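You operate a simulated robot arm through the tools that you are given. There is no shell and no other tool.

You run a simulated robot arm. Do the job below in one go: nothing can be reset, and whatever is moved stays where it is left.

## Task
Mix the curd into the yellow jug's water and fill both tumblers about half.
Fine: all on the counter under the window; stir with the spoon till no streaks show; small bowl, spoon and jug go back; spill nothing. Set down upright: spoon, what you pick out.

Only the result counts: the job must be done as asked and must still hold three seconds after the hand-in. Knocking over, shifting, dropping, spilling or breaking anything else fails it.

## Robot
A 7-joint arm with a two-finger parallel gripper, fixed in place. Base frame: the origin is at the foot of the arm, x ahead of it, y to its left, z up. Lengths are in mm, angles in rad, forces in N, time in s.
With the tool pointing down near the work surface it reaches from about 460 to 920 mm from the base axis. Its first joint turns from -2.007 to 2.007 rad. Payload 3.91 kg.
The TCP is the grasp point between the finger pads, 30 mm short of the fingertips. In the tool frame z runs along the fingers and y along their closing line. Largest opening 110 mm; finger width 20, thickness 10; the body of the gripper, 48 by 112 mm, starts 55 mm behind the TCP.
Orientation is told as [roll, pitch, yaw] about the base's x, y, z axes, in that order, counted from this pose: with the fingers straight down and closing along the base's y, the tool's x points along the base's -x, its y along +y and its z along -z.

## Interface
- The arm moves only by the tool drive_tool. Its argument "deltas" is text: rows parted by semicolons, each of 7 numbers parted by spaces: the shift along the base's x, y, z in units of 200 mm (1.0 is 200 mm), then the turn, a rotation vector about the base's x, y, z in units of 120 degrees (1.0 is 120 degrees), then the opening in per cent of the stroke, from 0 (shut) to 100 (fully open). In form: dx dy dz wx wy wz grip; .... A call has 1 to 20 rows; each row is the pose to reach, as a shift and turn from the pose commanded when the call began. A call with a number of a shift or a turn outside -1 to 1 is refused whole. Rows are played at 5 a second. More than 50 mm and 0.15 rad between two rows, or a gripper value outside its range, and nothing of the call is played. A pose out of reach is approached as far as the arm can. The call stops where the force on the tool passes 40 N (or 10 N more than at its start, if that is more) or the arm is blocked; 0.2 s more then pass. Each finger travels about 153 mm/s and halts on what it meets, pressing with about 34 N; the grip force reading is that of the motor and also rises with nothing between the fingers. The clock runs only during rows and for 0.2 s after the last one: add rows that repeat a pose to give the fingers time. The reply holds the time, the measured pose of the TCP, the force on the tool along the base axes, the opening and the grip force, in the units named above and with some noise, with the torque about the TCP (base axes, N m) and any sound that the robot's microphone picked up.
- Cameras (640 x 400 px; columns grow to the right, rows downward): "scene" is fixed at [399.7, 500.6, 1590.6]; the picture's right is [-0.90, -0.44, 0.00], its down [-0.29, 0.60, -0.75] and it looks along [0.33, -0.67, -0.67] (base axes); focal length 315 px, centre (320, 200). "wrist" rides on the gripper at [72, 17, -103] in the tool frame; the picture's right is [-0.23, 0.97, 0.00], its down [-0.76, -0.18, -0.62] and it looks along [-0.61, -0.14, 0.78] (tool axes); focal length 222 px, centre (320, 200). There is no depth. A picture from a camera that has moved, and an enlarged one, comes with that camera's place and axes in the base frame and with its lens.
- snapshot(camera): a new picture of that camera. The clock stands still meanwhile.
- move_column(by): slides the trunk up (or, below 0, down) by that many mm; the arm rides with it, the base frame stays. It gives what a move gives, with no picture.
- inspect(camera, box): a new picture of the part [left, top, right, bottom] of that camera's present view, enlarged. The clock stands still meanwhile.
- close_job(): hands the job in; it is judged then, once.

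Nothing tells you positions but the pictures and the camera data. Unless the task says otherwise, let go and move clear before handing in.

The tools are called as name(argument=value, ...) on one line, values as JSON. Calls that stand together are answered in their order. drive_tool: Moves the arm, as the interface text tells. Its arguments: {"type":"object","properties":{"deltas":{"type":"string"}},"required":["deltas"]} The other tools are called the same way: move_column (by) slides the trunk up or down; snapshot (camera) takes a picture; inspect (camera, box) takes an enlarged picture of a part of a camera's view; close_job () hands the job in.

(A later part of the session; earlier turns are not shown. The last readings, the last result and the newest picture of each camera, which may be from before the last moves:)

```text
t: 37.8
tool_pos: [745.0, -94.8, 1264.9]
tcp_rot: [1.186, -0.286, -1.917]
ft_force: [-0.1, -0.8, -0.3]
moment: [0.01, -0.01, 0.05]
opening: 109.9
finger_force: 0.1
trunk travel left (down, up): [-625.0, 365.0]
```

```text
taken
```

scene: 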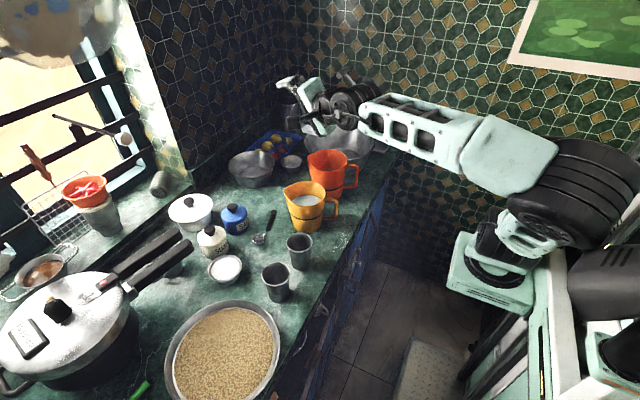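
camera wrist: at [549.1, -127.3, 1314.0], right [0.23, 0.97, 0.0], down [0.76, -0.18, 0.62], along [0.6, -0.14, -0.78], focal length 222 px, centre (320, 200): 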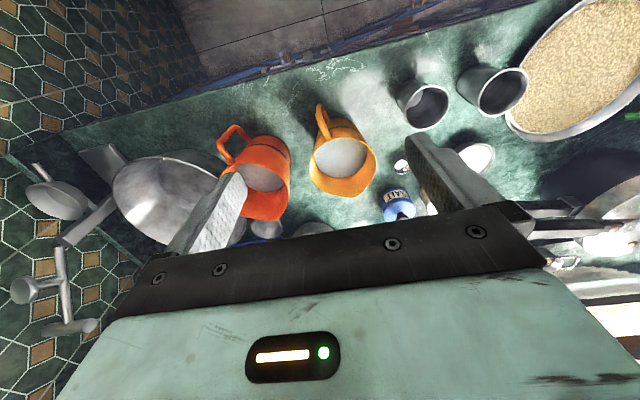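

No event on this pass; the fingers are now about in line with the forearm. I continue downward.

drive_tool(deltas="-0.091 -0.039 -0.1265 0.0151 0.0582 -0.0288 100; -0.1985 -0.0685 -0.242 0.0301 0.1164 -0.0576 100; -0.3205 -0.0875 -0.344 0.0452 0.1746 -0.0864 100; -0.4555 -0.0955 -0.431 0.0602 0.2328 -0.1152 100; -0.5995 -0.0925 -0.501 0.0753 0.2911 -0.144 100")

snapshot(camera="scene")

```text
t: 39.0
tool_pos: [624.9, -113.6, 1164.3]
tcp_rot: [0.526, -0.378, -2.002]
ft_force: [0.4, 0.4, -0.5]
moment: [0.0, -0.02, -0.01]
opening: 110.2
finger_force: 0.0
trunk travel left (down, up): [-625.0, 365.0]
```

```text
taken
```

scene: 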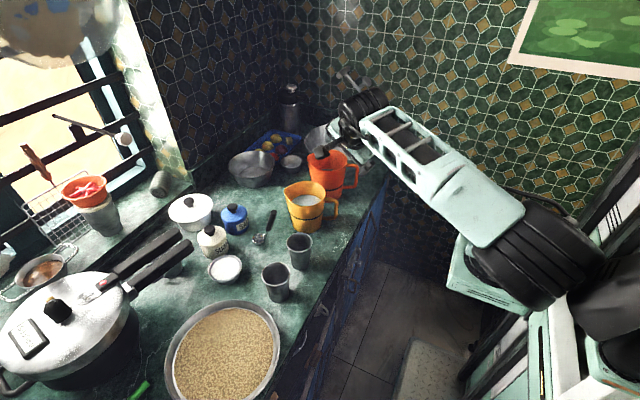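

The elbow has swung to the left side and low. I straighten the fingers to point down and check the posture.

drive_tool(deltas="0 0 0.05 0.0511 0.033 0 100; 0 0 0.1 0.1022 0.066 0 100; 0 0 0.15 0.1533 0.0991 0 100; 0 0 0.2 0.2044 0.1322 0 100; 0 0 0.25 0.2555 0.1652 0 100")

snapshot(camera="scene")

```text
t: 40.1
tool_pos: [625.5, -111.2, 1215.2]
tcp_rot: [0.003, -0.006, -1.893]
ft_force: [0.9, 0.2, 0.7]
moment: [-0.01, 0.02, 0.03]
opening: 109.9
finger_force: 0.0
trunk travel left (down, up): [-625.0, 365.0]
```

```text
taken
```

scene: 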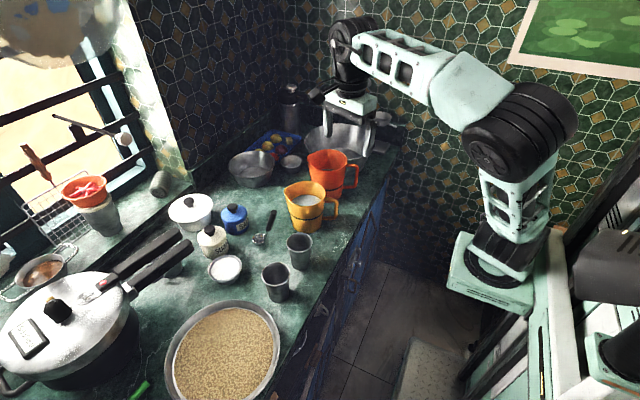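

The elbow came back up somewhat. I yaw towards 0 to see whether the wrist is un-flipped now.

drive_tool(deltas="0 0 0 0 0 0.07 100; 0 0 0 0 0 0.14 100; 0 0 0 0 0 0.21 100; 0 0 0 0 0 0.28 100; 0 0 0 0 0 0.35 100; 0 0 0 0 0 0.42 100; 0 0 0 0 0 0.49 100; 0 0 0 0 0 0.56 100")

snapshot(camera="scene")

```text
t: 42.0
tool_pos: [625.9, -111.1, 1216.0]
tcp_rot: [0.005, -0.005, -0.721]
ft_force: [-0.5, -0.4, 0.0]
moment: [0.01, 0.02, -0.01]
opening: 109.9
finger_force: 0.0
trunk travel left (down, up): [-625.0, 365.0]
```

```text
taken
```

scene: 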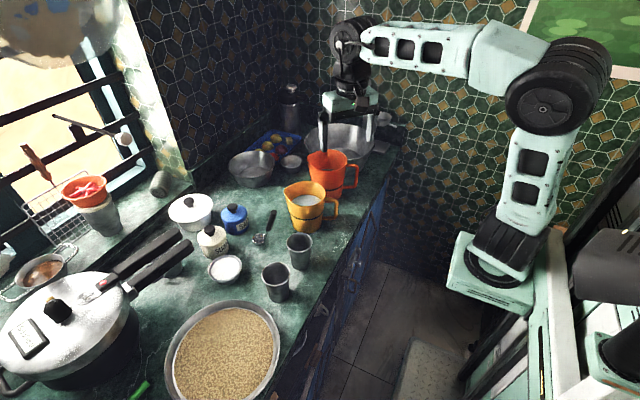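

The elbow is up. I continue slowly to yaw 0 to find out if the limit is still there.

drive_tool(deltas="0 0 0 0 0 0.07 100; 0 0 0 0 0 0.14 100; 0 0 0 0 0 0.21 100")

drive_tool(deltas="0 0 0 0 0 0.05 100; 0 0 0 0 0 0.1 100; 0 0 0 0 0 0.134 100")

snapshot(camera="scene")

```text
t: 42.8
tool_pos: [633.0, -72.3, 1216.9]
tcp_rot: [0.01, -0.003, -0.294]
ft_force: [-1.1, -0.3, -0.6]
moment: [0.04, -0.04, 0.0]
opening: 110.2
finger_force: 0.0
out of reach, approached as far as the arm can: row 3
trunk travel left (down, up): [-625.0, 365.0]
```

```text
t: 43.5
tool_pos: [638.9, 29.1, 1229.3]
tcp_rot: [0.021, -0.003, -0.042]
ft_force: [-0.8, 0.9, -0.4]
moment: [-0.02, 0.0, 0.03]
opening: 110.2
finger_force: 0.0
out of reach, approached as far as the arm can: row 1, 2, 3
trunk travel left (down, up): [-625.0, 365.0]
```

```text
taken
```

scene: 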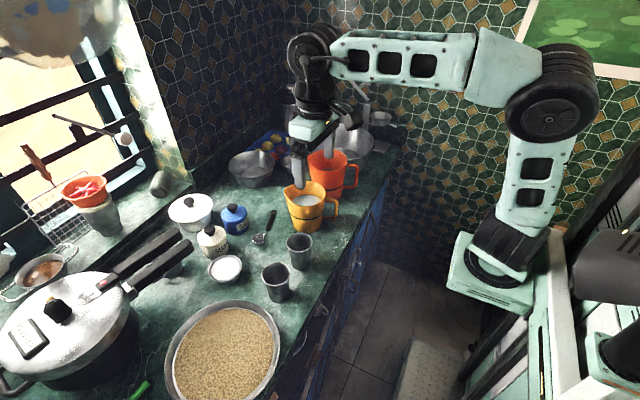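

The wrist yaw has a limit near yaw ≈ azimuth - 0.1 rad. With the elbow up I still have about -145° to -6° of yaw, which is enough: bowl at yaw ≈ -0.15, pours sideways. I move down and over towards the curd bowl, staying below the hanging pot.

drive_tool(deltas="0.08 0.06 -0.17 -0.0025 0.0003 -0.013 100; 0.16 0.125 -0.345 -0.005 0.0006 -0.026 100; 0.23 0.19 -0.52 -0.0075 0.001 -0.039 100; 0.305 0.255 -0.695 -0.01 0.0014 -0.0516 100; 0.305 0.255 -0.695 -0.01 0.0014 -0.0516 100")

snapshot(camera="scene")

snapshot(camera="wrist")

```text
t: 44.8
tool_pos: [699.0, 82.8, 1087.2]
tcp_rot: [-0.015, -0.004, -0.112]
ft_force: [0.1, 0.1, 0.3]
moment: [0.0, 0.0, -0.01]
opening: 110.2
finger_force: 0.1
trunk travel left (down, up): [-625.0, 365.0]
```

```text
taken
```

scene: 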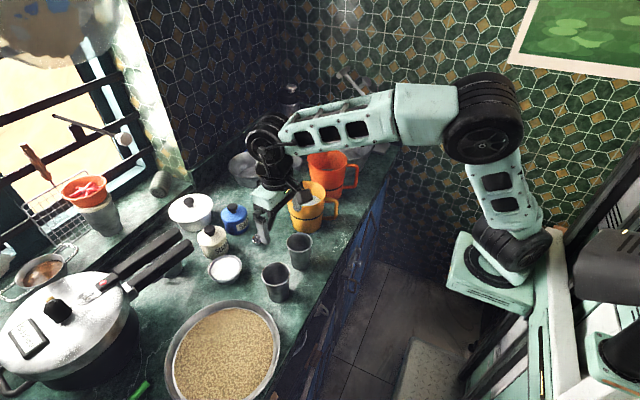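

```text
taken
camera wrist: at [629.7, 109.0, 1190.7], right [0.33, 0.94, -0.01], down [0.74, -0.25, 0.63], along [0.59, -0.22, -0.78], focal length 222 px, centre (320, 200)
```

wrist: 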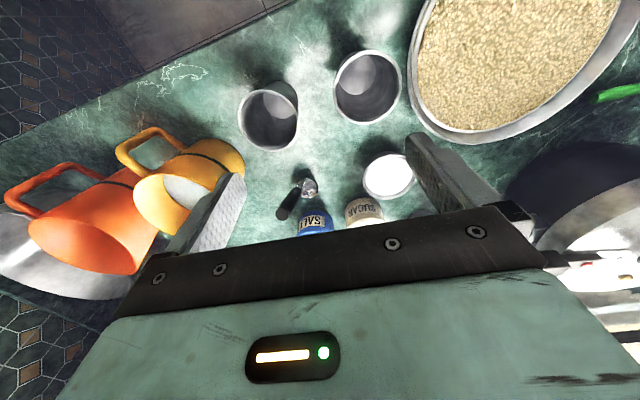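

Now a dry run of the planned bowl pour, with the gripper empty: yaw to -135° high above the counter, move over the yellow jug, and tilt the fingers towards (+x, +y).

drive_tool(deltas="0.02 -0.05 0.02 0.007 0 -0.07 100; 0.04 -0.1 0.04 0.007 0 -0.14 100; 0.06 -0.15 0.06 0.007 0 -0.21 100; 0.08 -0.2 0.08 0.007 0 -0.28 100; 0.1 -0.25 0.1 0.007 0 -0.35 100; 0.12 -0.3 0.12 0.007 0 -0.42 100; 0.14 -0.35 0.14 0.007 0 -0.49 100; 0.16 -0.4 0.16 0.007 0 -0.56 100; 0.18 -0.45 0.18 0.007 0 -0.63 100; 0.2 -0.5 0.2 0.007 0 -0.7 100; 0.22 -0.55 0.2 0.007 0 -0.77 100; 0.24 -0.6 0.2 0.007 0 -0.84 100; 0.26 -0.65 0.2 0.007 0 -0.91 100; 0.28 -0.7 0.2 0.007 0 -0.98 100")

snapshot(camera="scene")

```text
t: 47.8
tool_pos: [755.5, -57.8, 1128.8]
tcp_rot: [-0.012, 0.007, -2.167]
ft_force: [-0.2, 0.4, 0.7]
moment: [-0.01, -0.02, 0.01]
opening: 109.9
finger_force: 0.0
trunk travel left (down, up): [-625.0, 365.0]
```

```text
taken
```

scene: 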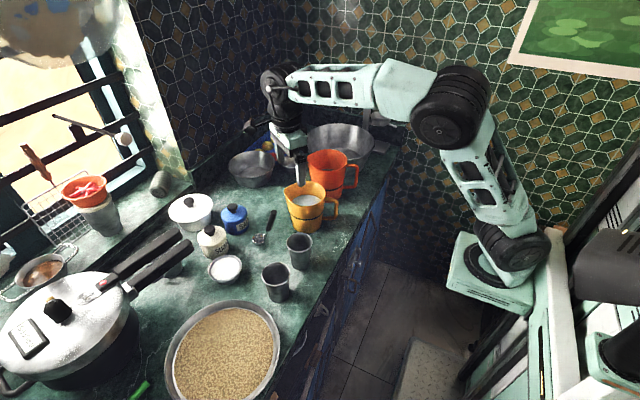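

Elbow stays up. Next, position beside the jug and tilt about the (1,-1) horizontal axis.

drive_tool(deltas="0.1 -0.1 -0.05 0 0 -0.045 100; 0.2225 -0.206 -0.144 0 0 -0.09 100; 0.2225 -0.206 -0.144 0 0 -0.09 100")

drive_tool(deltas="-0.001 -0.001 0 0.0495 -0.0495 0 100; -0.005 -0.005 0 0.099 -0.099 0 100; -0.013 -0.013 0 0.1485 -0.1485 0 100; -0.025 -0.025 0 0.198 -0.198 0 100; -0.04 -0.04 0 0.2475 -0.2475 0 100; -0.058 -0.058 0 0.297 -0.297 0 100; -0.078 -0.078 0 0.3465 -0.3465 0 100; -0.1 -0.1 0 0.396 -0.396 0 100; -0.122 -0.122 0 0.4455 -0.4455 0 100; -0.145 -0.145 0 0.495 -0.495 0 100; -0.165 -0.165 0 0.53 -0.53 0 100")

snapshot(camera="scene")

snapshot(camera="wrist")

```text
t: 48.5
tool_pos: [799.5, -99.7, 1098.7]
tcp_rot: [-0.01, 0.007, -2.354]
ft_force: [-0.3, -0.6, 0.4]
moment: [0.0, 0.01, -0.02]
opening: 110.2
finger_force: 0.1
trunk travel left (down, up): [-625.0, 365.0]
```

```text
t: 51.0
tool_pos: [766.6, -131.0, 1100.9]
tcp_rot: [2.553, 1.56, 0.208]
ft_force: [-0.2, -0.5, 0.4]
moment: [-0.01, 0.05, -0.04]
opening: 109.8
finger_force: 0.0
trunk travel left (down, up): [-625.0, 365.0]
```

```text
taken
```

scene: 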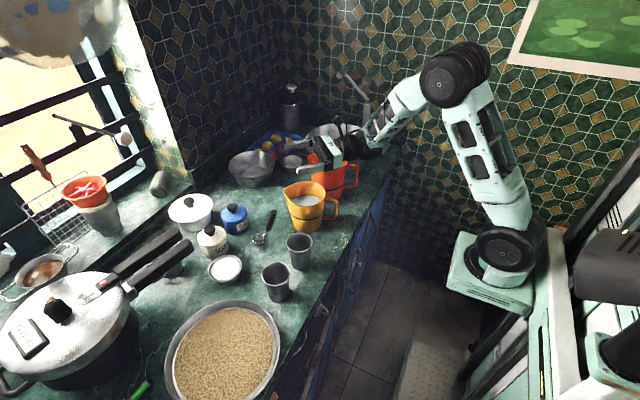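

```text
taken
camera wrist: at [705.4, -217.6, 1171.5], right [0.7, -0.68, -0.22], down [-0.55, -0.32, -0.77], along [0.45, 0.66, -0.6], focal length 222 px, centre (320, 200)
```

wrist: 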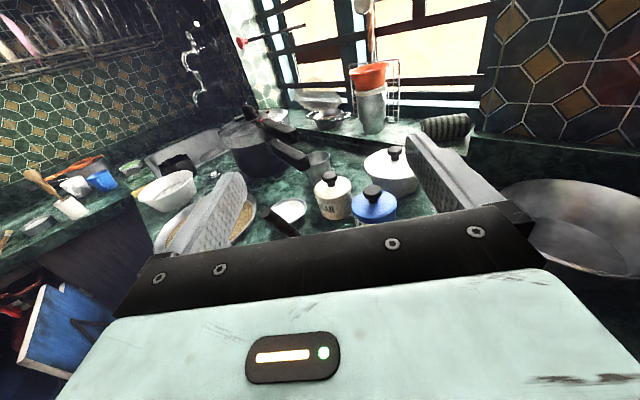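

The 90° side tilt works cleanly with the elbow up. I reverse it and return to yaw about -0.15 above the counter.

drive_tool(deltas="0.02 0.02 0 -0.035 0.035 0 100; 0.043 0.043 0 -0.0845 0.0845 0 100; 0.065 0.065 0 -0.134 0.134 0 100; 0.087 0.087 0 -0.1835 0.1835 0 100; 0.107 0.107 0 -0.233 0.233 0 100; 0.125 0.125 0 -0.2825 0.2825 0 100; 0.14 0.14 0 -0.332 0.332 0 100; 0.152 0.152 0 -0.3815 0.3815 0 100; 0.16 0.16 0 -0.431 0.431 0 100; 0.164 0.164 0 -0.4805 0.4805 0 100; 0.165 0.165 0 -0.53 0.53 0 100; 0.165 0.165 0 -0.53 0.53 0 100")

inspect(camera="wrist", box=[180, 60, 460, 240])

```text
t: 53.5
tool_pos: [800.0, -100.3, 1099.2]
tcp_rot: [-0.011, 0.005, -2.354]
ft_force: [0.2, -0.1, -0.2]
moment: [0.0, 0.0, 0.02]
opening: 110.0
finger_force: 0.0
trunk travel left (down, up): [-625.0, 365.0]
```

```text
2.22 times, centred on (320, 150) of wrist
camera zoom: at [863.2, -60.7, 1203.0], right [0.53, -0.85, -0.01], down [-0.66, -0.42, 0.62], along [-0.53, -0.32, -0.78], focal length 494 px, centre (320, 311)
```

zoom: 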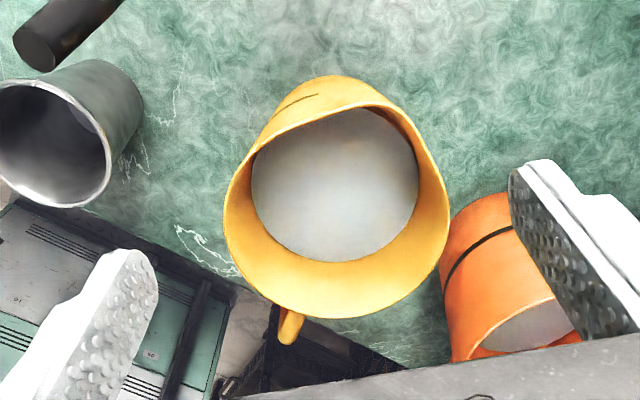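

Jug rim centre confirmed at about (760, -135, 962). Now I yaw back and go above the curd bowl.

drive_tool(deltas="-0.02 0.05 0 0 0 0.07 100; -0.04 0.1 0 0 0 0.14 100; -0.06 0.15 0 0 0 0.21 100; -0.08 0.2 0 0 0 0.28 100; -0.1 0.25 0 0 0 0.35 100; -0.12 0.3 0 0 0 0.42 100; -0.14 0.35 0 0 0 0.49 100; -0.16 0.4 0 0 0 0.56 100; -0.16 0.45 0 0 0 0.63 100; -0.16 0.5 0 0 0 0.7 100; -0.16 0.55 0 0 0 0.77 100; -0.16 0.6 0 0 0 0.84 100; -0.16 0.65 0 0 0 0.91 100; -0.16 0.7 0 0 0 0.98 100; -0.16 0.7 0 0 0 0.98 100")

snapshot(camera="scene")

```text
t: 56.8
tool_pos: [768.0, 41.1, 1098.9]
tcp_rot: [-0.01, 0.006, -0.296]
ft_force: [-0.9, 0.1, -0.6]
moment: [-0.02, 0.02, 0.0]
opening: 109.9
finger_force: 0.1
trunk travel left (down, up): [-625.0, 365.0]
```

```text
taken
```

scene: 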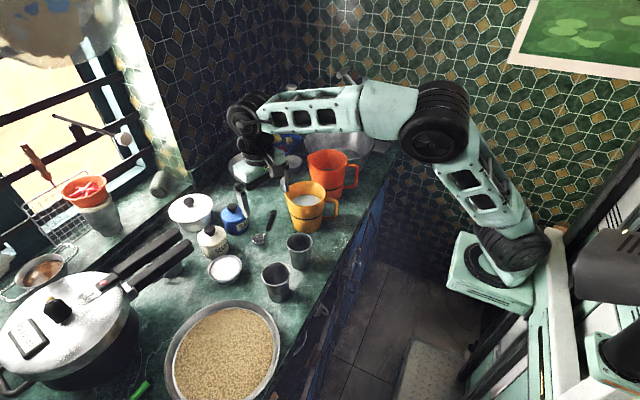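

Elbow fine. I move above the bowl, levelling the tool, stopping at TCP z≈1000 for an alignment check.

drive_tool(deltas="0.1 0.105 -0.05 0.0037 -0.0041 0.03 100; 0.2 0.21 -0.15 0.0037 -0.0041 0.0697 100; 0.3 0.315 -0.25 0.0037 -0.0041 0.0697 100; 0.4 0.42 -0.37 0.0037 -0.0041 0.0697 100; 0.4975 0.522 -0.495 0.0037 -0.0041 0.0697 100; 0.4975 0.522 -0.495 0.0037 -0.0041 0.0697 100")

snapshot(camera="scene")

snapshot(camera="wrist")

inspect(camera="scene", box=[160, 180, 300, 290])

```text
t: 58.1
tool_pos: [867.2, 143.8, 1000.2]
tcp_rot: [-0.002, 0.002, -0.153]
ft_force: [0.2, -0.1, -0.9]
moment: [-0.02, 0.01, -0.01]
opening: 109.9
finger_force: 0.1
trunk travel left (down, up): [-625.0, 365.0]
```

```text
taken
```

scene: 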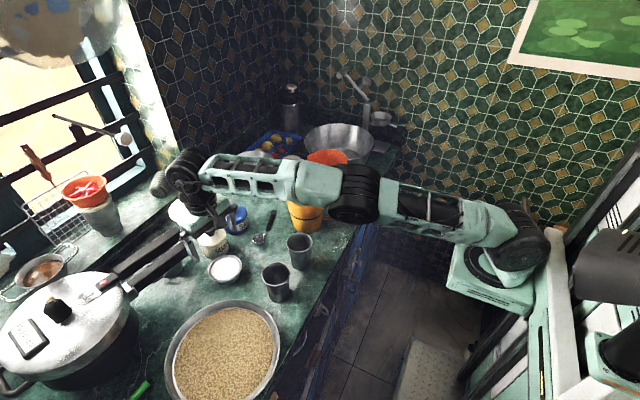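

```text
taken
camera wrist: at [799.1, 172.8, 1103.4], right [0.37, 0.93, 0.0], down [0.73, -0.29, 0.62], along [0.58, -0.23, -0.78], focal length 222 px, centre (320, 200)
```

wrist: 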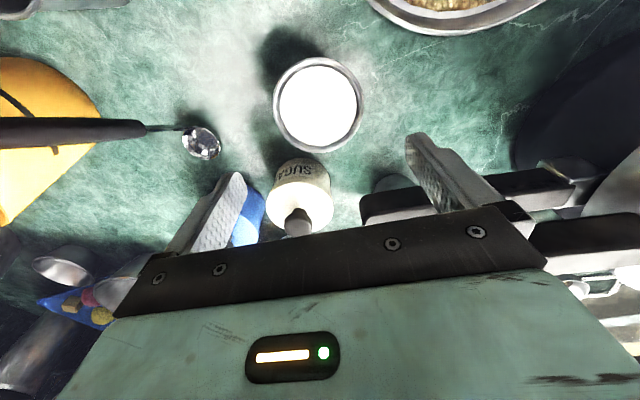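

```text
3.64 times, centred on (230, 235) of scene
camera zoom: at [399.7, 500.6, 1590.6], right [-0.9, -0.44, 0.0], down [-0.29, 0.6, -0.75], along [0.33, -0.67, -0.67], focal length 1145 px, centre (647, 73)
```

zoom: 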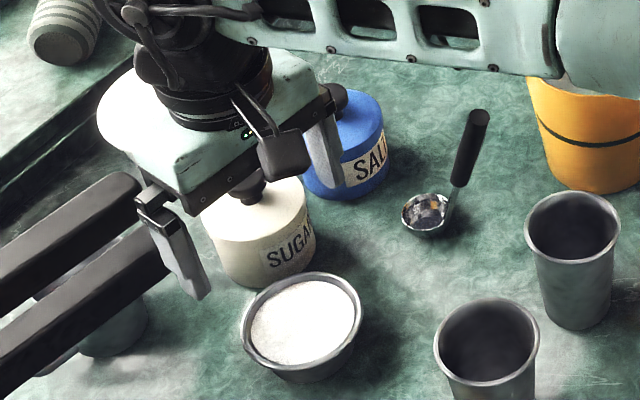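

The arm reaches well over the bowl, and the fingers clear the cooker handles. I enlarge the bowl in the wrist view to fine-check its centre.

inspect(camera="wrist", box=[258, 40, 378, 170])

```text
3.08 times, centred on (318, 105) of wrist
camera zoom: at [799.1, 172.8, 1103.4], right [0.37, 0.93, 0.0], down [0.73, -0.29, 0.62], along [0.58, -0.23, -0.78], focal length 684 px, centre (326, 492)
```

zoom: 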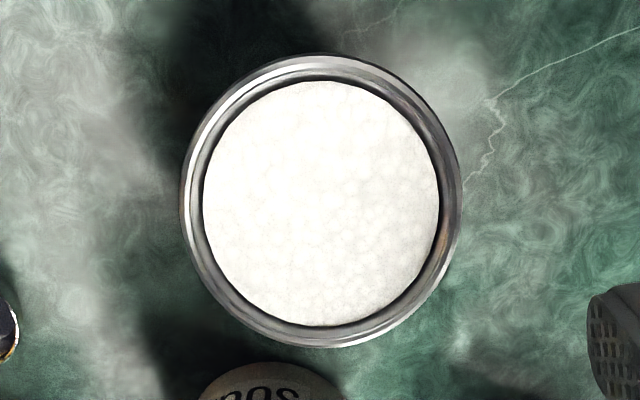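

The bowl centre is about (865.5, 144.3), within 2 mm of the tool. I descend to grasp height with the jaws open.

drive_tool(deltas="-0.006 0.002 -0.2 0 0 0 100; -0.008 0.002 -0.4 0 0 0 100; -0.008 0.002 -0.52 0 0 0 100; -0.008 0.002 -0.6 0 0 0 100; -0.008 0.002 -0.64 0 0 0 100; -0.008 0.002 -0.665 0 0 0 100; -0.008 0.002 -0.665 0 0 0 100")

snapshot(camera="wrist")

inspect(camera="scene", box=[160, 190, 280, 290])

```text
t: 59.8
tool_pos: [865.1, 145.8, 868.6]
tcp_rot: [0.0, -0.004, -0.154]
ft_force: [-1.9, -0.7, 21.2]
moment: [-0.47, 0.31, -0.31]
opening: 109.4
finger_force: 0.1
trunk travel left (down, up): [-625.0, 365.0]
```

```text
taken
camera wrist: at [796.5, 173.6, 973.2], right [0.37, 0.93, 0.0], down [0.72, -0.29, 0.63], along [0.58, -0.23, -0.78], focal length 222 px, centre (320, 200)
```

wrist: 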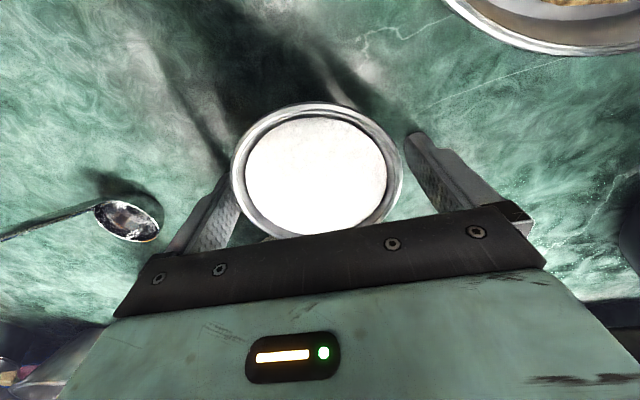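

```text
4.00 times, centred on (220, 240) of scene
camera zoom: at [399.7, 500.6, 1590.6], right [-0.9, -0.44, 0.0], down [-0.29, 0.6, -0.75], along [0.33, -0.67, -0.67], focal length 1260 px, centre (720, 40)
```

zoom: 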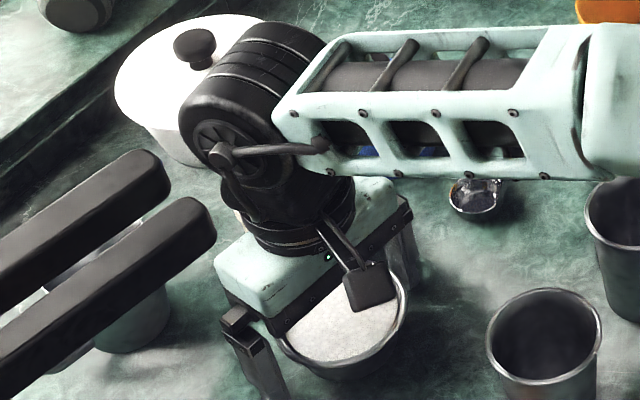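

I feel an upward force of ~21 N, so the fingertips probably touch the counter (about z=838). I lift a few millimetres to free them.

drive_tool(deltas="0 0 0.015 0 0 0 100; 0 0 0.03 0 0 0 100; 0 0 0.03 0 0 0 100")

inspect(camera="wrist", box=[150, 80, 490, 280])

```text
t: 60.5
tool_pos: [865.5, 145.2, 873.1]
tcp_rot: [-0.001, 0.002, -0.151]
ft_force: [-0.1, 0.1, 0.5]
moment: [0.0, -0.03, -0.01]
opening: 109.6
finger_force: 0.0
trunk travel left (down, up): [-625.0, 365.0]
```

```text
1.88 times, centred on (320, 180) of wrist
camera zoom: at [796.7, 174.2, 975.8], right [0.37, 0.93, 0.0], down [0.73, -0.29, 0.62], along [0.58, -0.23, -0.78], focal length 418 px, centre (320, 238)
```

zoom: 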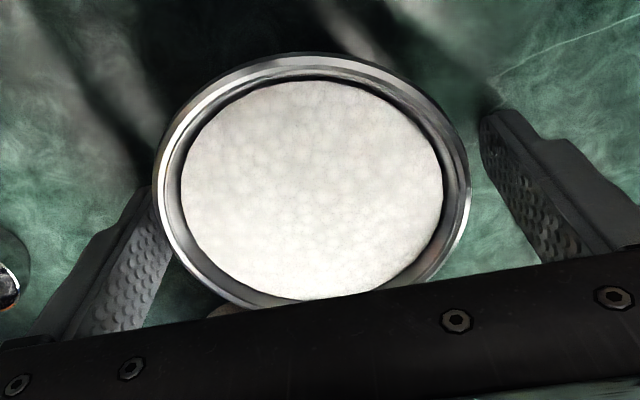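

Fingers are free; the counter is at about z=838.5. The close view shows the bowl ~3.5 mm towards -y of the jaw centre, so I recentre and close gently in steps.

drive_tool(deltas="-0.002 -0.009 -0.005 0 0 0 100; -0.003 -0.0175 -0.008 0 0 0 100; -0.003 -0.0175 -0.008 0 0 0 96; -0.003 -0.0175 -0.008 0 0 0 93; -0.003 -0.0175 -0.008 0 0 0 91; -0.003 -0.0175 -0.008 0 0 0 89; -0.003 -0.0175 -0.008 0 0 0 88; -0.003 -0.0175 -0.008 0 0 0 87; -0.003 -0.0175 -0.008 0 0 0 86; -0.003 -0.0175 -0.008 0 0 0 85; -0.003 -0.0175 -0.008 0 0 0 84")

inspect(camera="wrist", box=[150, 80, 490, 280])

```text
t: 63.0
tool_pos: [864.6, 142.8, 870.9]
tcp_rot: [-0.001, -0.002, -0.154]
ft_force: [0.6, -0.4, -0.4]
moment: [-0.01, 0.01, -0.03]
opening: 92.2
finger_force: 0.1
trunk travel left (down, up): [-625.0, 365.0]
```

```text
1.88 times, centred on (320, 180) of wrist
camera zoom: at [796.2, 170.4, 975.2], right [0.37, 0.93, 0.0], down [0.73, -0.29, 0.62], along [0.58, -0.23, -0.78], focal length 418 px, centre (320, 238)
```

zoom: 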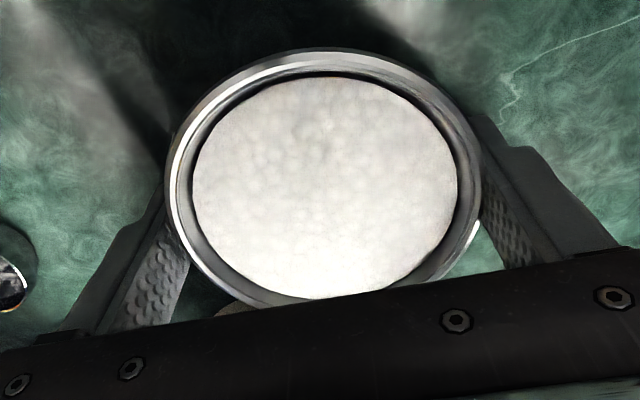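

The jaws are at 92 mm and not yet touching, and the bowl looks centred. I keep closing slowly.

drive_tool(deltas="0 0 0 0 0 0 83; 0 0 0 0 0 0 82; 0 0 0 0 0 0 81; 0 0 0 0 0 0 80; 0 0 0 0 0 0 79; 0 0 0 0 0 0 78; 0 0 0 0 0 0 77; 0 0 0 0 0 0 76; 0 0 0 0 0 0 75; 0 0 0 0 0 0 74")

inspect(camera="wrist", box=[150, 80, 490, 280])

```text
t: 65.2
tool_pos: [864.4, 142.8, 872.0]
tcp_rot: [-0.002, -0.003, -0.153]
ft_force: [0.3, 0.5, 1.3]
moment: [0.0, 0.01, 0.05]
opening: 84.1
finger_force: 33.9
trunk travel left (down, up): [-625.0, 365.0]
```

```text
1.88 times, centred on (320, 180) of wrist
camera zoom: at [796.2, 170.3, 975.2], right [0.37, 0.93, 0.0], down [0.73, -0.29, 0.62], along [0.58, -0.23, -0.78], focal length 418 px, centre (320, 238)
```

zoom: 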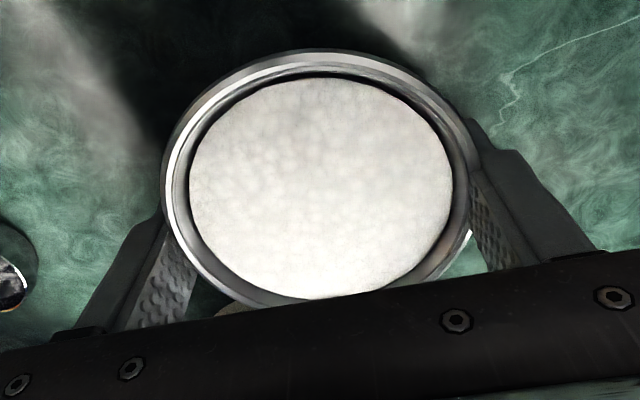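

Gripped at 84 mm with 34 N, under the bowl's rim. I lift slowly a little and check.

drive_tool(deltas="0 0 0.005 0 0 0 70; 0 0 0.015 0 0 0 70; 0 0 0.03 0 0 0 70; 0 0 0.05 0 0 0 70; 0 0 0.075 0 0 0 70; 0 0 0.1 0 0 0 70; 0 0 0.115 0 0 0 70; 0 0 0.12 0 0 0 70")

inspect(camera="wrist", box=[150, 80, 490, 280])

inspect(camera="scene", box=[160, 190, 280, 290])

```text
t: 67.0
tool_pos: [864.7, 142.3, 895.1]
tcp_rot: [-0.002, 0.0, -0.154]
ft_force: [0.2, 0.0, -1.1]
moment: [0.01, -0.02, 0.0]
opening: 83.2
finger_force: 34.1
trunk travel left (down, up): [-625.0, 365.0]
```

```text
1.88 times, centred on (320, 180) of wrist
camera zoom: at [796.2, 170.3, 998.9], right [0.37, 0.93, 0.0], down [0.73, -0.29, 0.62], along [0.58, -0.23, -0.78], focal length 418 px, centre (320, 238)
```

zoom: 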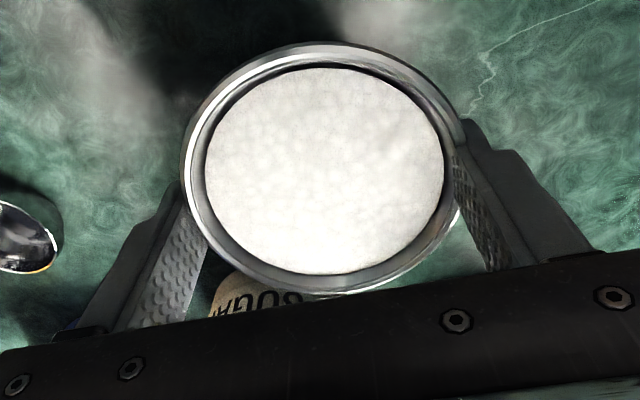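

```text
4.00 times, centred on (220, 240) of scene
camera zoom: at [399.7, 500.6, 1590.6], right [-0.9, -0.44, 0.0], down [-0.29, 0.6, -0.75], along [0.33, -0.67, -0.67], focal length 1260 px, centre (720, 40)
```

zoom: 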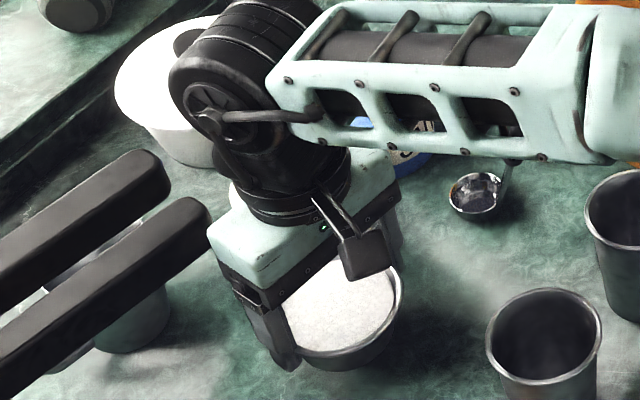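

I check closely whether the bowl is lifted off the counter or slipping in the jaws.

inspect(camera="scene", box=[205, 235, 275, 295])

drive_tool(deltas="0 0 0 0 0 0 70; 0 0 0 0 0 0 70; 0 0 0 0 0 0 70; 0 0 0 0 0 0 70; 0 0 0 0 0 0 70")

inspect(camera="scene", box=[205, 235, 275, 295])

inspect(camera="wrist", box=[150, 80, 490, 280])

```text
6.67 times, centred on (240, 265) of scene
camera zoom: at [399.7, 500.6, 1590.6], right [-0.9, -0.44, 0.0], down [-0.29, 0.6, -0.75], along [0.33, -0.67, -0.67], focal length 2100 px, centre (853, -233)
```

zoom: 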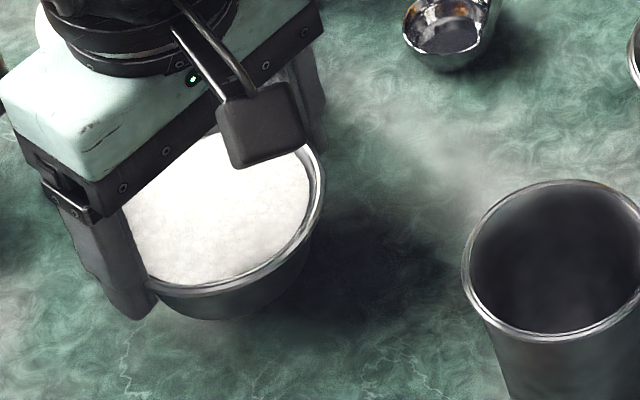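

```text
t: 68.2
tool_pos: [865.8, 141.5, 896.4]
tcp_rot: [-0.001, 0.0, -0.152]
ft_force: [0.2, -0.2, -0.7]
moment: [0.04, 0.0, -0.02]
opening: 83.3
finger_force: 33.9
trunk travel left (down, up): [-625.0, 365.0]
```

```text
6.67 times, centred on (240, 265) of scene
camera zoom: at [399.7, 500.6, 1590.6], right [-0.9, -0.44, 0.0], down [-0.29, 0.6, -0.75], along [0.33, -0.67, -0.67], focal length 2100 px, centre (853, -233)
```

zoom: 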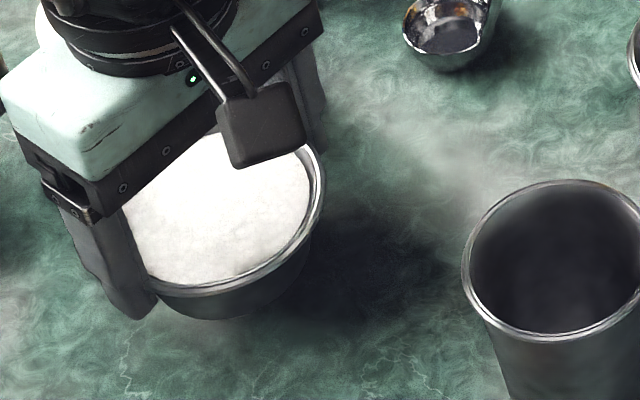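

```text
1.88 times, centred on (320, 180) of wrist
camera zoom: at [796.2, 170.3, 999.0], right [0.37, 0.93, 0.0], down [0.73, -0.29, 0.62], along [0.58, -0.23, -0.78], focal length 418 px, centre (320, 238)
```

zoom: 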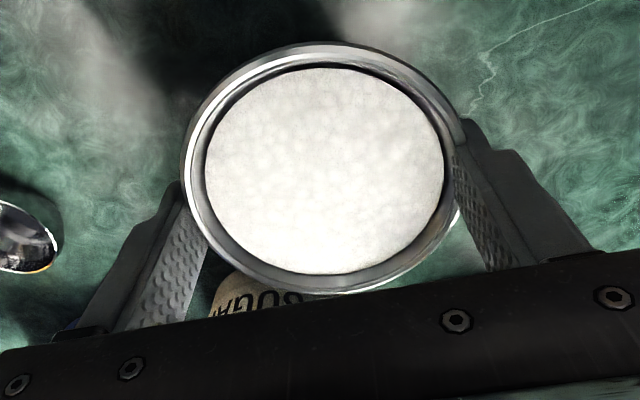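

The bowl is clear of the counter and steady. I lift it slowly straight up.

drive_tool(deltas="0 0 0.02 0 0 0 70; 0 0 0.05 0 0 0 70; 0 0 0.09 0 0 0 70; 0 0 0.14 0 0 0 70; 0 0 0.19 0 0 0 70; 0 0 0.24 0 0 0 70; 0 0 0.29 0 0 0 70; 0 0 0.34 0 0 0 70; 0 0 0.39 0 0 0 70; 0 0 0.44 0 0 0 70; 0 0 0.49 0 0 0 70; 0 0 0.54 0 0 0 70; 0 0 0.59 0 0 0 70; 0 0 0.64 0 0 0 70; 0 0 0.69 0 0 0 70; 0 0 0.74 0 0 0 70; 0 0 0.79 0 0 0 70; 0 0 0.83 0 0 0 70; 0 0 0.86 0 0 0 70; 0 0 0.87 0 0 0 70")

inspect(camera="wrist", box=[150, 80, 490, 280])

inspect(camera="scene", box=[140, 120, 300, 280])

```text
t: 72.3
tool_pos: [859.8, 138.3, 1060.6]
tcp_rot: [-0.002, -0.001, -0.154]
ft_force: [1.1, 0.8, -0.8]
moment: [-0.01, -0.03, 0.01]
opening: 83.2
finger_force: 34.0
out of reach, approached as far as the arm can: row 18, 19, 20
trunk travel left (down, up): [-625.0, 365.0]
```

```text
1.88 times, centred on (320, 180) of wrist
camera zoom: at [791.3, 166.6, 1164.2], right [0.37, 0.93, 0.0], down [0.73, -0.29, 0.62], along [0.58, -0.23, -0.78], focal length 418 px, centre (320, 238)
```

zoom: 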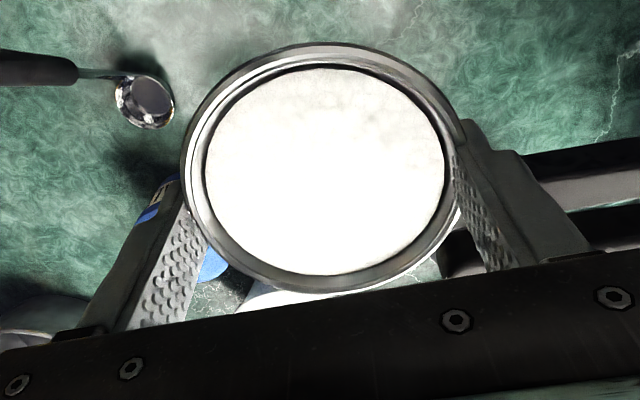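

```text
2.50 times, centred on (220, 200) of scene
camera zoom: at [399.7, 500.6, 1590.6], right [-0.9, -0.44, 0.0], down [-0.29, 0.6, -0.75], along [0.33, -0.67, -0.67], focal length 788 px, centre (570, 200)
```

zoom: 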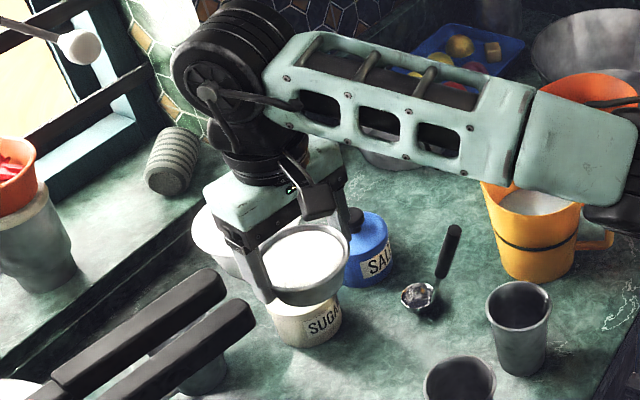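

The bowl hangs securely by its rim bead on the finger pads (rim ~20 mm below the TCP). I carry it slowly towards the jug while yawing.

drive_tool(deltas="-0.005 -0.018 0.006 0 0 -0.016 70; -0.014 -0.053 0.018 0 0 -0.048 70; -0.027 -0.1 0.033 0 0 -0.09 70; -0.042 -0.153 0.051 0 0 -0.138 70; -0.056 -0.207 0.069 0 0 -0.186 70; -0.07 -0.26 0.087 0 0 -0.233 70; -0.085 -0.313 0.104 0 0 -0.281 70; -0.099 -0.366 0.122 0 0 -0.329 70; -0.114 -0.419 0.14 0 0 -0.376 70; -0.128 -0.472 0.158 0 0 -0.424 70; -0.141 -0.519 0.173 0 0 -0.466 70; -0.15 -0.555 0.185 0 0 -0.498 70; -0.157 -0.578 0.193 0 0 -0.519 70; -0.16 -0.59 0.197 0 0 -0.53 70; -0.16 -0.59 0.197 0 0 -0.53 70")

snapshot(camera="scene")

inspect(camera="wrist", box=[150, 80, 490, 280])

```text
t: 75.5
tool_pos: [828.3, 20.4, 1099.7]
tcp_rot: [-0.003, 0.0, -1.264]
ft_force: [0.5, -1.0, -1.8]
moment: [0.03, 0.01, 0.01]
opening: 83.2
finger_force: 33.9
trunk travel left (down, up): [-625.0, 365.0]
```

```text
taken
```

scene: 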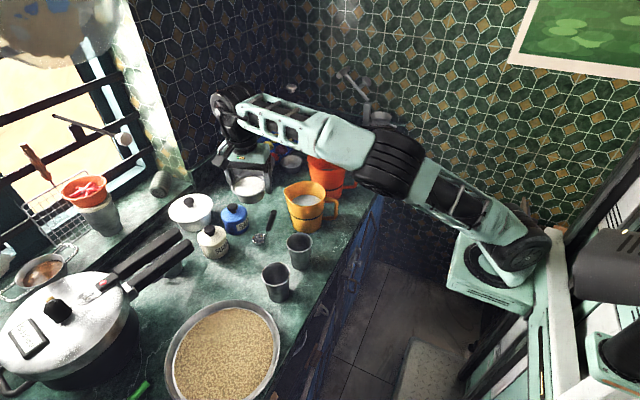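

```text
1.88 times, centred on (320, 180) of wrist
camera zoom: at [822.4, 94.6, 1203.4], right [1.0, 0.08, 0.0], down [0.06, -0.78, 0.62], along [0.05, -0.62, -0.78], focal length 418 px, centre (320, 238)
```

zoom: 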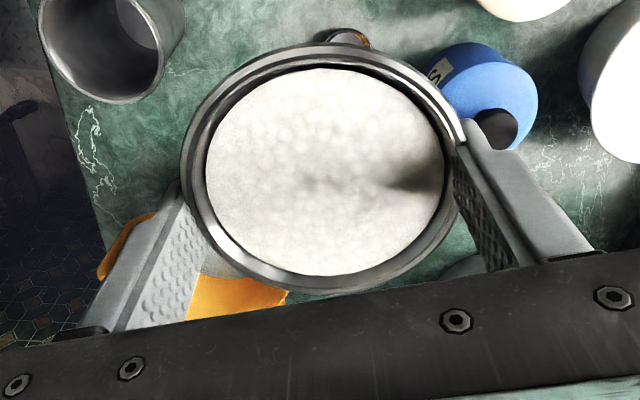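

Steady so far. I continue to the pre-pour position beside the jug with yaw -135°.

drive_tool(deltas="-0.005 -0.018 0 0 0 -0.016 70; -0.016 -0.055 0 0 0 -0.047 70; -0.03 -0.104 -0.01 0 0 -0.089 70; -0.046 -0.159 -0.01 0 0 -0.136 70; -0.062 -0.214 -0.02 0 0 -0.183 70; -0.078 -0.269 -0.02 0 0 -0.229 70; -0.094 -0.324 -0.03 0 0 -0.276 70; -0.109 -0.379 -0.03 0 0 -0.323 70; -0.125 -0.435 -0.04 0 0 -0.37 70; -0.141 -0.49 -0.04 0 0 -0.417 70; -0.155 -0.539 -0.045 0 0 -0.459 70; -0.166 -0.575 -0.048 0 0 -0.49 70; -0.173 -0.6 -0.048 0 0 -0.511 70; -0.1765 -0.612 -0.048 0 0 -0.5215 70; -0.1765 -0.612 -0.048 0 0 -0.5215 70")

snapshot(camera="scene")

inspect(camera="scene", box=[230, 120, 370, 250])

snapshot(camera="wrist")

```text
t: 78.8
tool_pos: [792.5, -101.9, 1089.6]
tcp_rot: [-0.001, 0.001, -2.357]
ft_force: [0.7, -0.3, -1.7]
moment: [0.05, 0.02, 0.0]
opening: 83.2
finger_force: 33.9
trunk travel left (down, up): [-625.0, 365.0]
```

```text
taken
```

scene: 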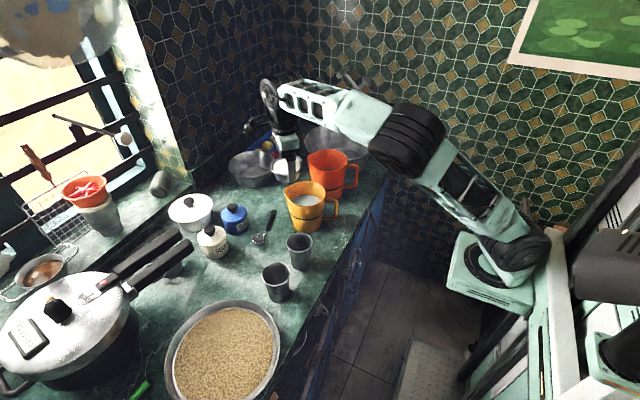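

```text
3.08 times, centred on (300, 185) of scene
camera zoom: at [399.7, 500.6, 1590.6], right [-0.9, -0.44, 0.0], down [-0.29, 0.6, -0.75], along [0.33, -0.67, -0.67], focal length 969 px, centre (382, 246)
```

zoom: 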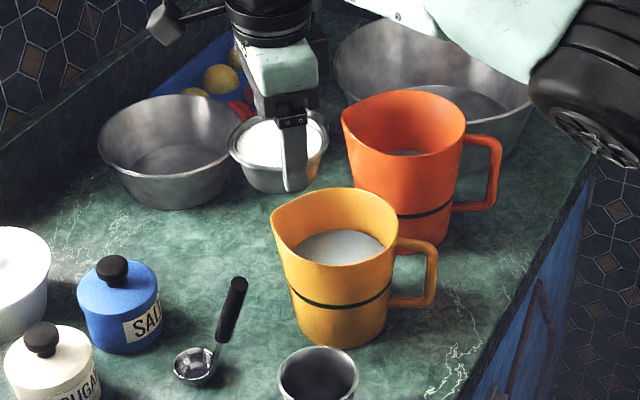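

```text
taken
camera wrist: at [855.9, -62.5, 1193.8], right [0.53, -0.85, 0.0], down [-0.66, -0.41, 0.62], along [-0.53, -0.33, -0.78], focal length 222 px, centre (320, 200)
```

wrist: 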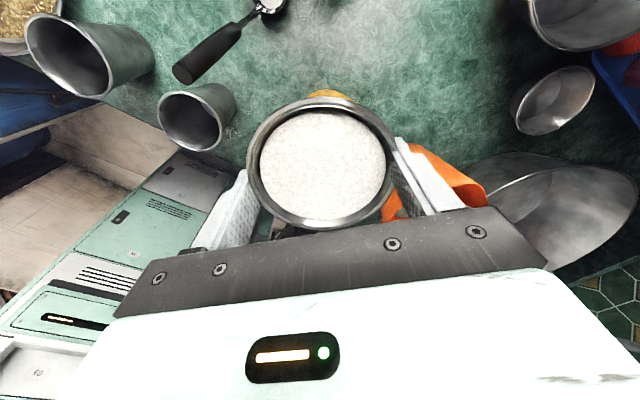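

Bowl positioned. I lower it to just above the jug rim, then tilt to 18° and check that the bowl follows the gripper.

drive_tool(deltas="0.004 0.004 -0.02 0 0 0 70; 0.01 0.01 -0.06 0 0 0 70; 0.02 0.018 -0.11 0 0 0 70; 0.027 0.024 -0.16 0 0 0 70; 0.03 0.027 -0.2 0 0 0 70; 0.032 0.029 -0.225 0 0 0 70; 0.032 0.029 -0.235 0 0 0 70; 0.032 0.029 -0.235 0 0 0 70")

inspect(camera="scene", box=[240, 130, 360, 240])

drive_tool(deltas="-0.0039 -0.0039 0 0.01768 -0.01768 0 70; -0.0083 -0.0083 0 0.03536 -0.03536 0 70; -0.0131 -0.0131 0 0.05303 -0.05303 0 70; -0.0183 -0.0183 0 0.07071 -0.07071 0 70; -0.024 -0.024 0 0.08839 -0.08839 0 70; -0.03 -0.03 0 0.10607 -0.10607 0 70; -0.03 -0.03 0 0.10607 -0.10607 0 70")

inspect(camera="scene", box=[240, 130, 360, 240])

snapshot(camera="wrist")

```text
t: 80.5
tool_pos: [799.4, -95.2, 1042.4]
tcp_rot: [0.0, 0.0, -2.355]
ft_force: [-0.2, 0.1, -1.4]
moment: [0.03, -0.02, -0.02]
opening: 83.2
finger_force: 34.7
trunk travel left (down, up): [-625.0, 365.0]
```

```text
3.64 times, centred on (300, 185) of scene
camera zoom: at [399.7, 500.6, 1590.6], right [-0.9, -0.44, 0.0], down [-0.29, 0.6, -0.75], along [0.33, -0.67, -0.67], focal length 1145 px, centre (393, 254)
```

zoom: 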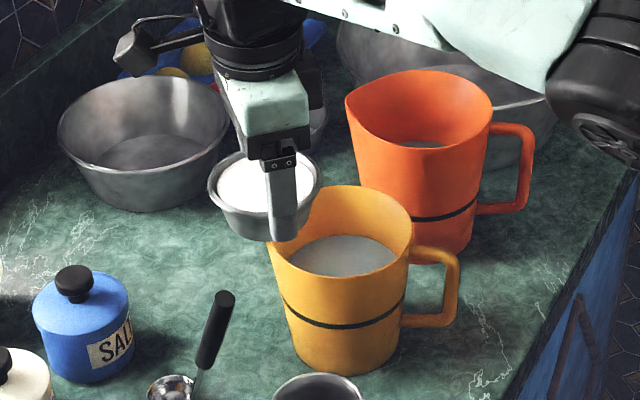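

```text
t: 82.2
tool_pos: [793.6, -102.1, 1044.1]
tcp_rot: [-0.001, 0.315, -2.354]
ft_force: [-0.3, -0.3, -1.9]
moment: [-0.01, 0.01, 0.0]
opening: 82.9
finger_force: 33.9
trunk travel left (down, up): [-625.0, 365.0]
```

```text
3.64 times, centred on (300, 185) of scene
camera zoom: at [399.7, 500.6, 1590.6], right [-0.9, -0.44, 0.0], down [-0.29, 0.6, -0.75], along [0.33, -0.67, -0.67], focal length 1145 px, centre (393, 254)
```

zoom: 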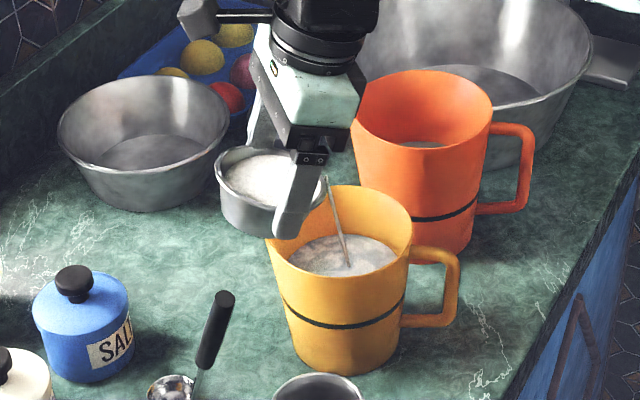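

```text
taken
camera wrist: at [831.3, -87.8, 1164.4], right [0.54, -0.84, -0.07], down [-0.77, -0.52, 0.36], along [-0.34, -0.14, -0.93], focal length 222 px, centre (320, 200)
```

wrist: 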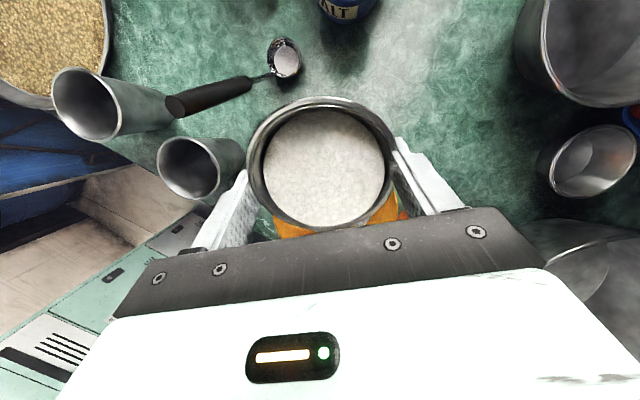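

A curd stream is falling cleanly into the jug and the bowl follows the gripper. I continue tilting slowly.

drive_tool(deltas="0 0 0 0 0 0 70; 0 0 0 0 0 0 70; 0 0 0 0 0 0 70; -0.0064 -0.0064 0 0.01768 -0.01768 0 70; -0.0064 -0.0064 0 0.01768 -0.01768 0 70; -0.0132 -0.0132 0 0.03536 -0.03536 0 70; -0.0132 -0.0132 0 0.03536 -0.03536 0 70; -0.0202 -0.0202 0 0.05303 -0.05303 0 70; -0.0202 -0.0202 0 0.05303 -0.05303 0 70; -0.0276 -0.0276 0 0.07071 -0.07071 0 70; -0.0276 -0.0276 0 0.07071 -0.07071 0 70; -0.0353 -0.0353 0 0.08839 -0.08839 0 70; -0.0353 -0.0353 0 0.08839 -0.08839 0 70")

inspect(camera="scene", box=[240, 130, 360, 240])

inspect(camera="wrist", box=[200, 60, 460, 260])

```text
t: 85.0
tool_pos: [786.0, -109.7, 1043.0]
tcp_rot: [-0.001, 0.578, -2.356]
ft_force: [0.4, 0.7, -1.6]
moment: [0.0, 0.0, -0.01]
opening: 82.8
finger_force: 34.1
trunk travel left (down, up): [-625.0, 365.0]
```

```text
3.64 times, centred on (300, 185) of scene
camera zoom: at [399.7, 500.6, 1590.6], right [-0.9, -0.44, 0.0], down [-0.29, 0.6, -0.75], along [0.33, -0.67, -0.67], focal length 1145 px, centre (393, 254)
```

zoom: 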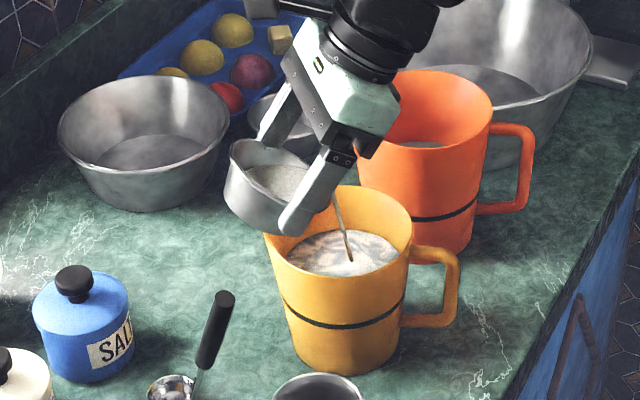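

```text
2.00 times, centred on (330, 160) of wrist
camera zoom: at [801.2, -117.7, 1169.7], right [0.56, -0.82, -0.12], down [-0.82, -0.57, 0.11], along [-0.16, 0.04, -0.99], focal length 444 px, centre (300, 280)
```

zoom: 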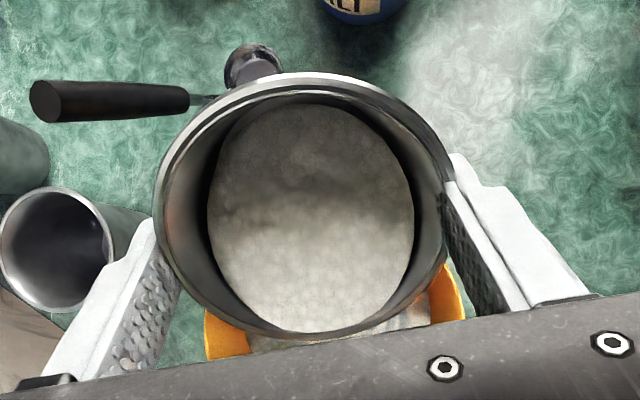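

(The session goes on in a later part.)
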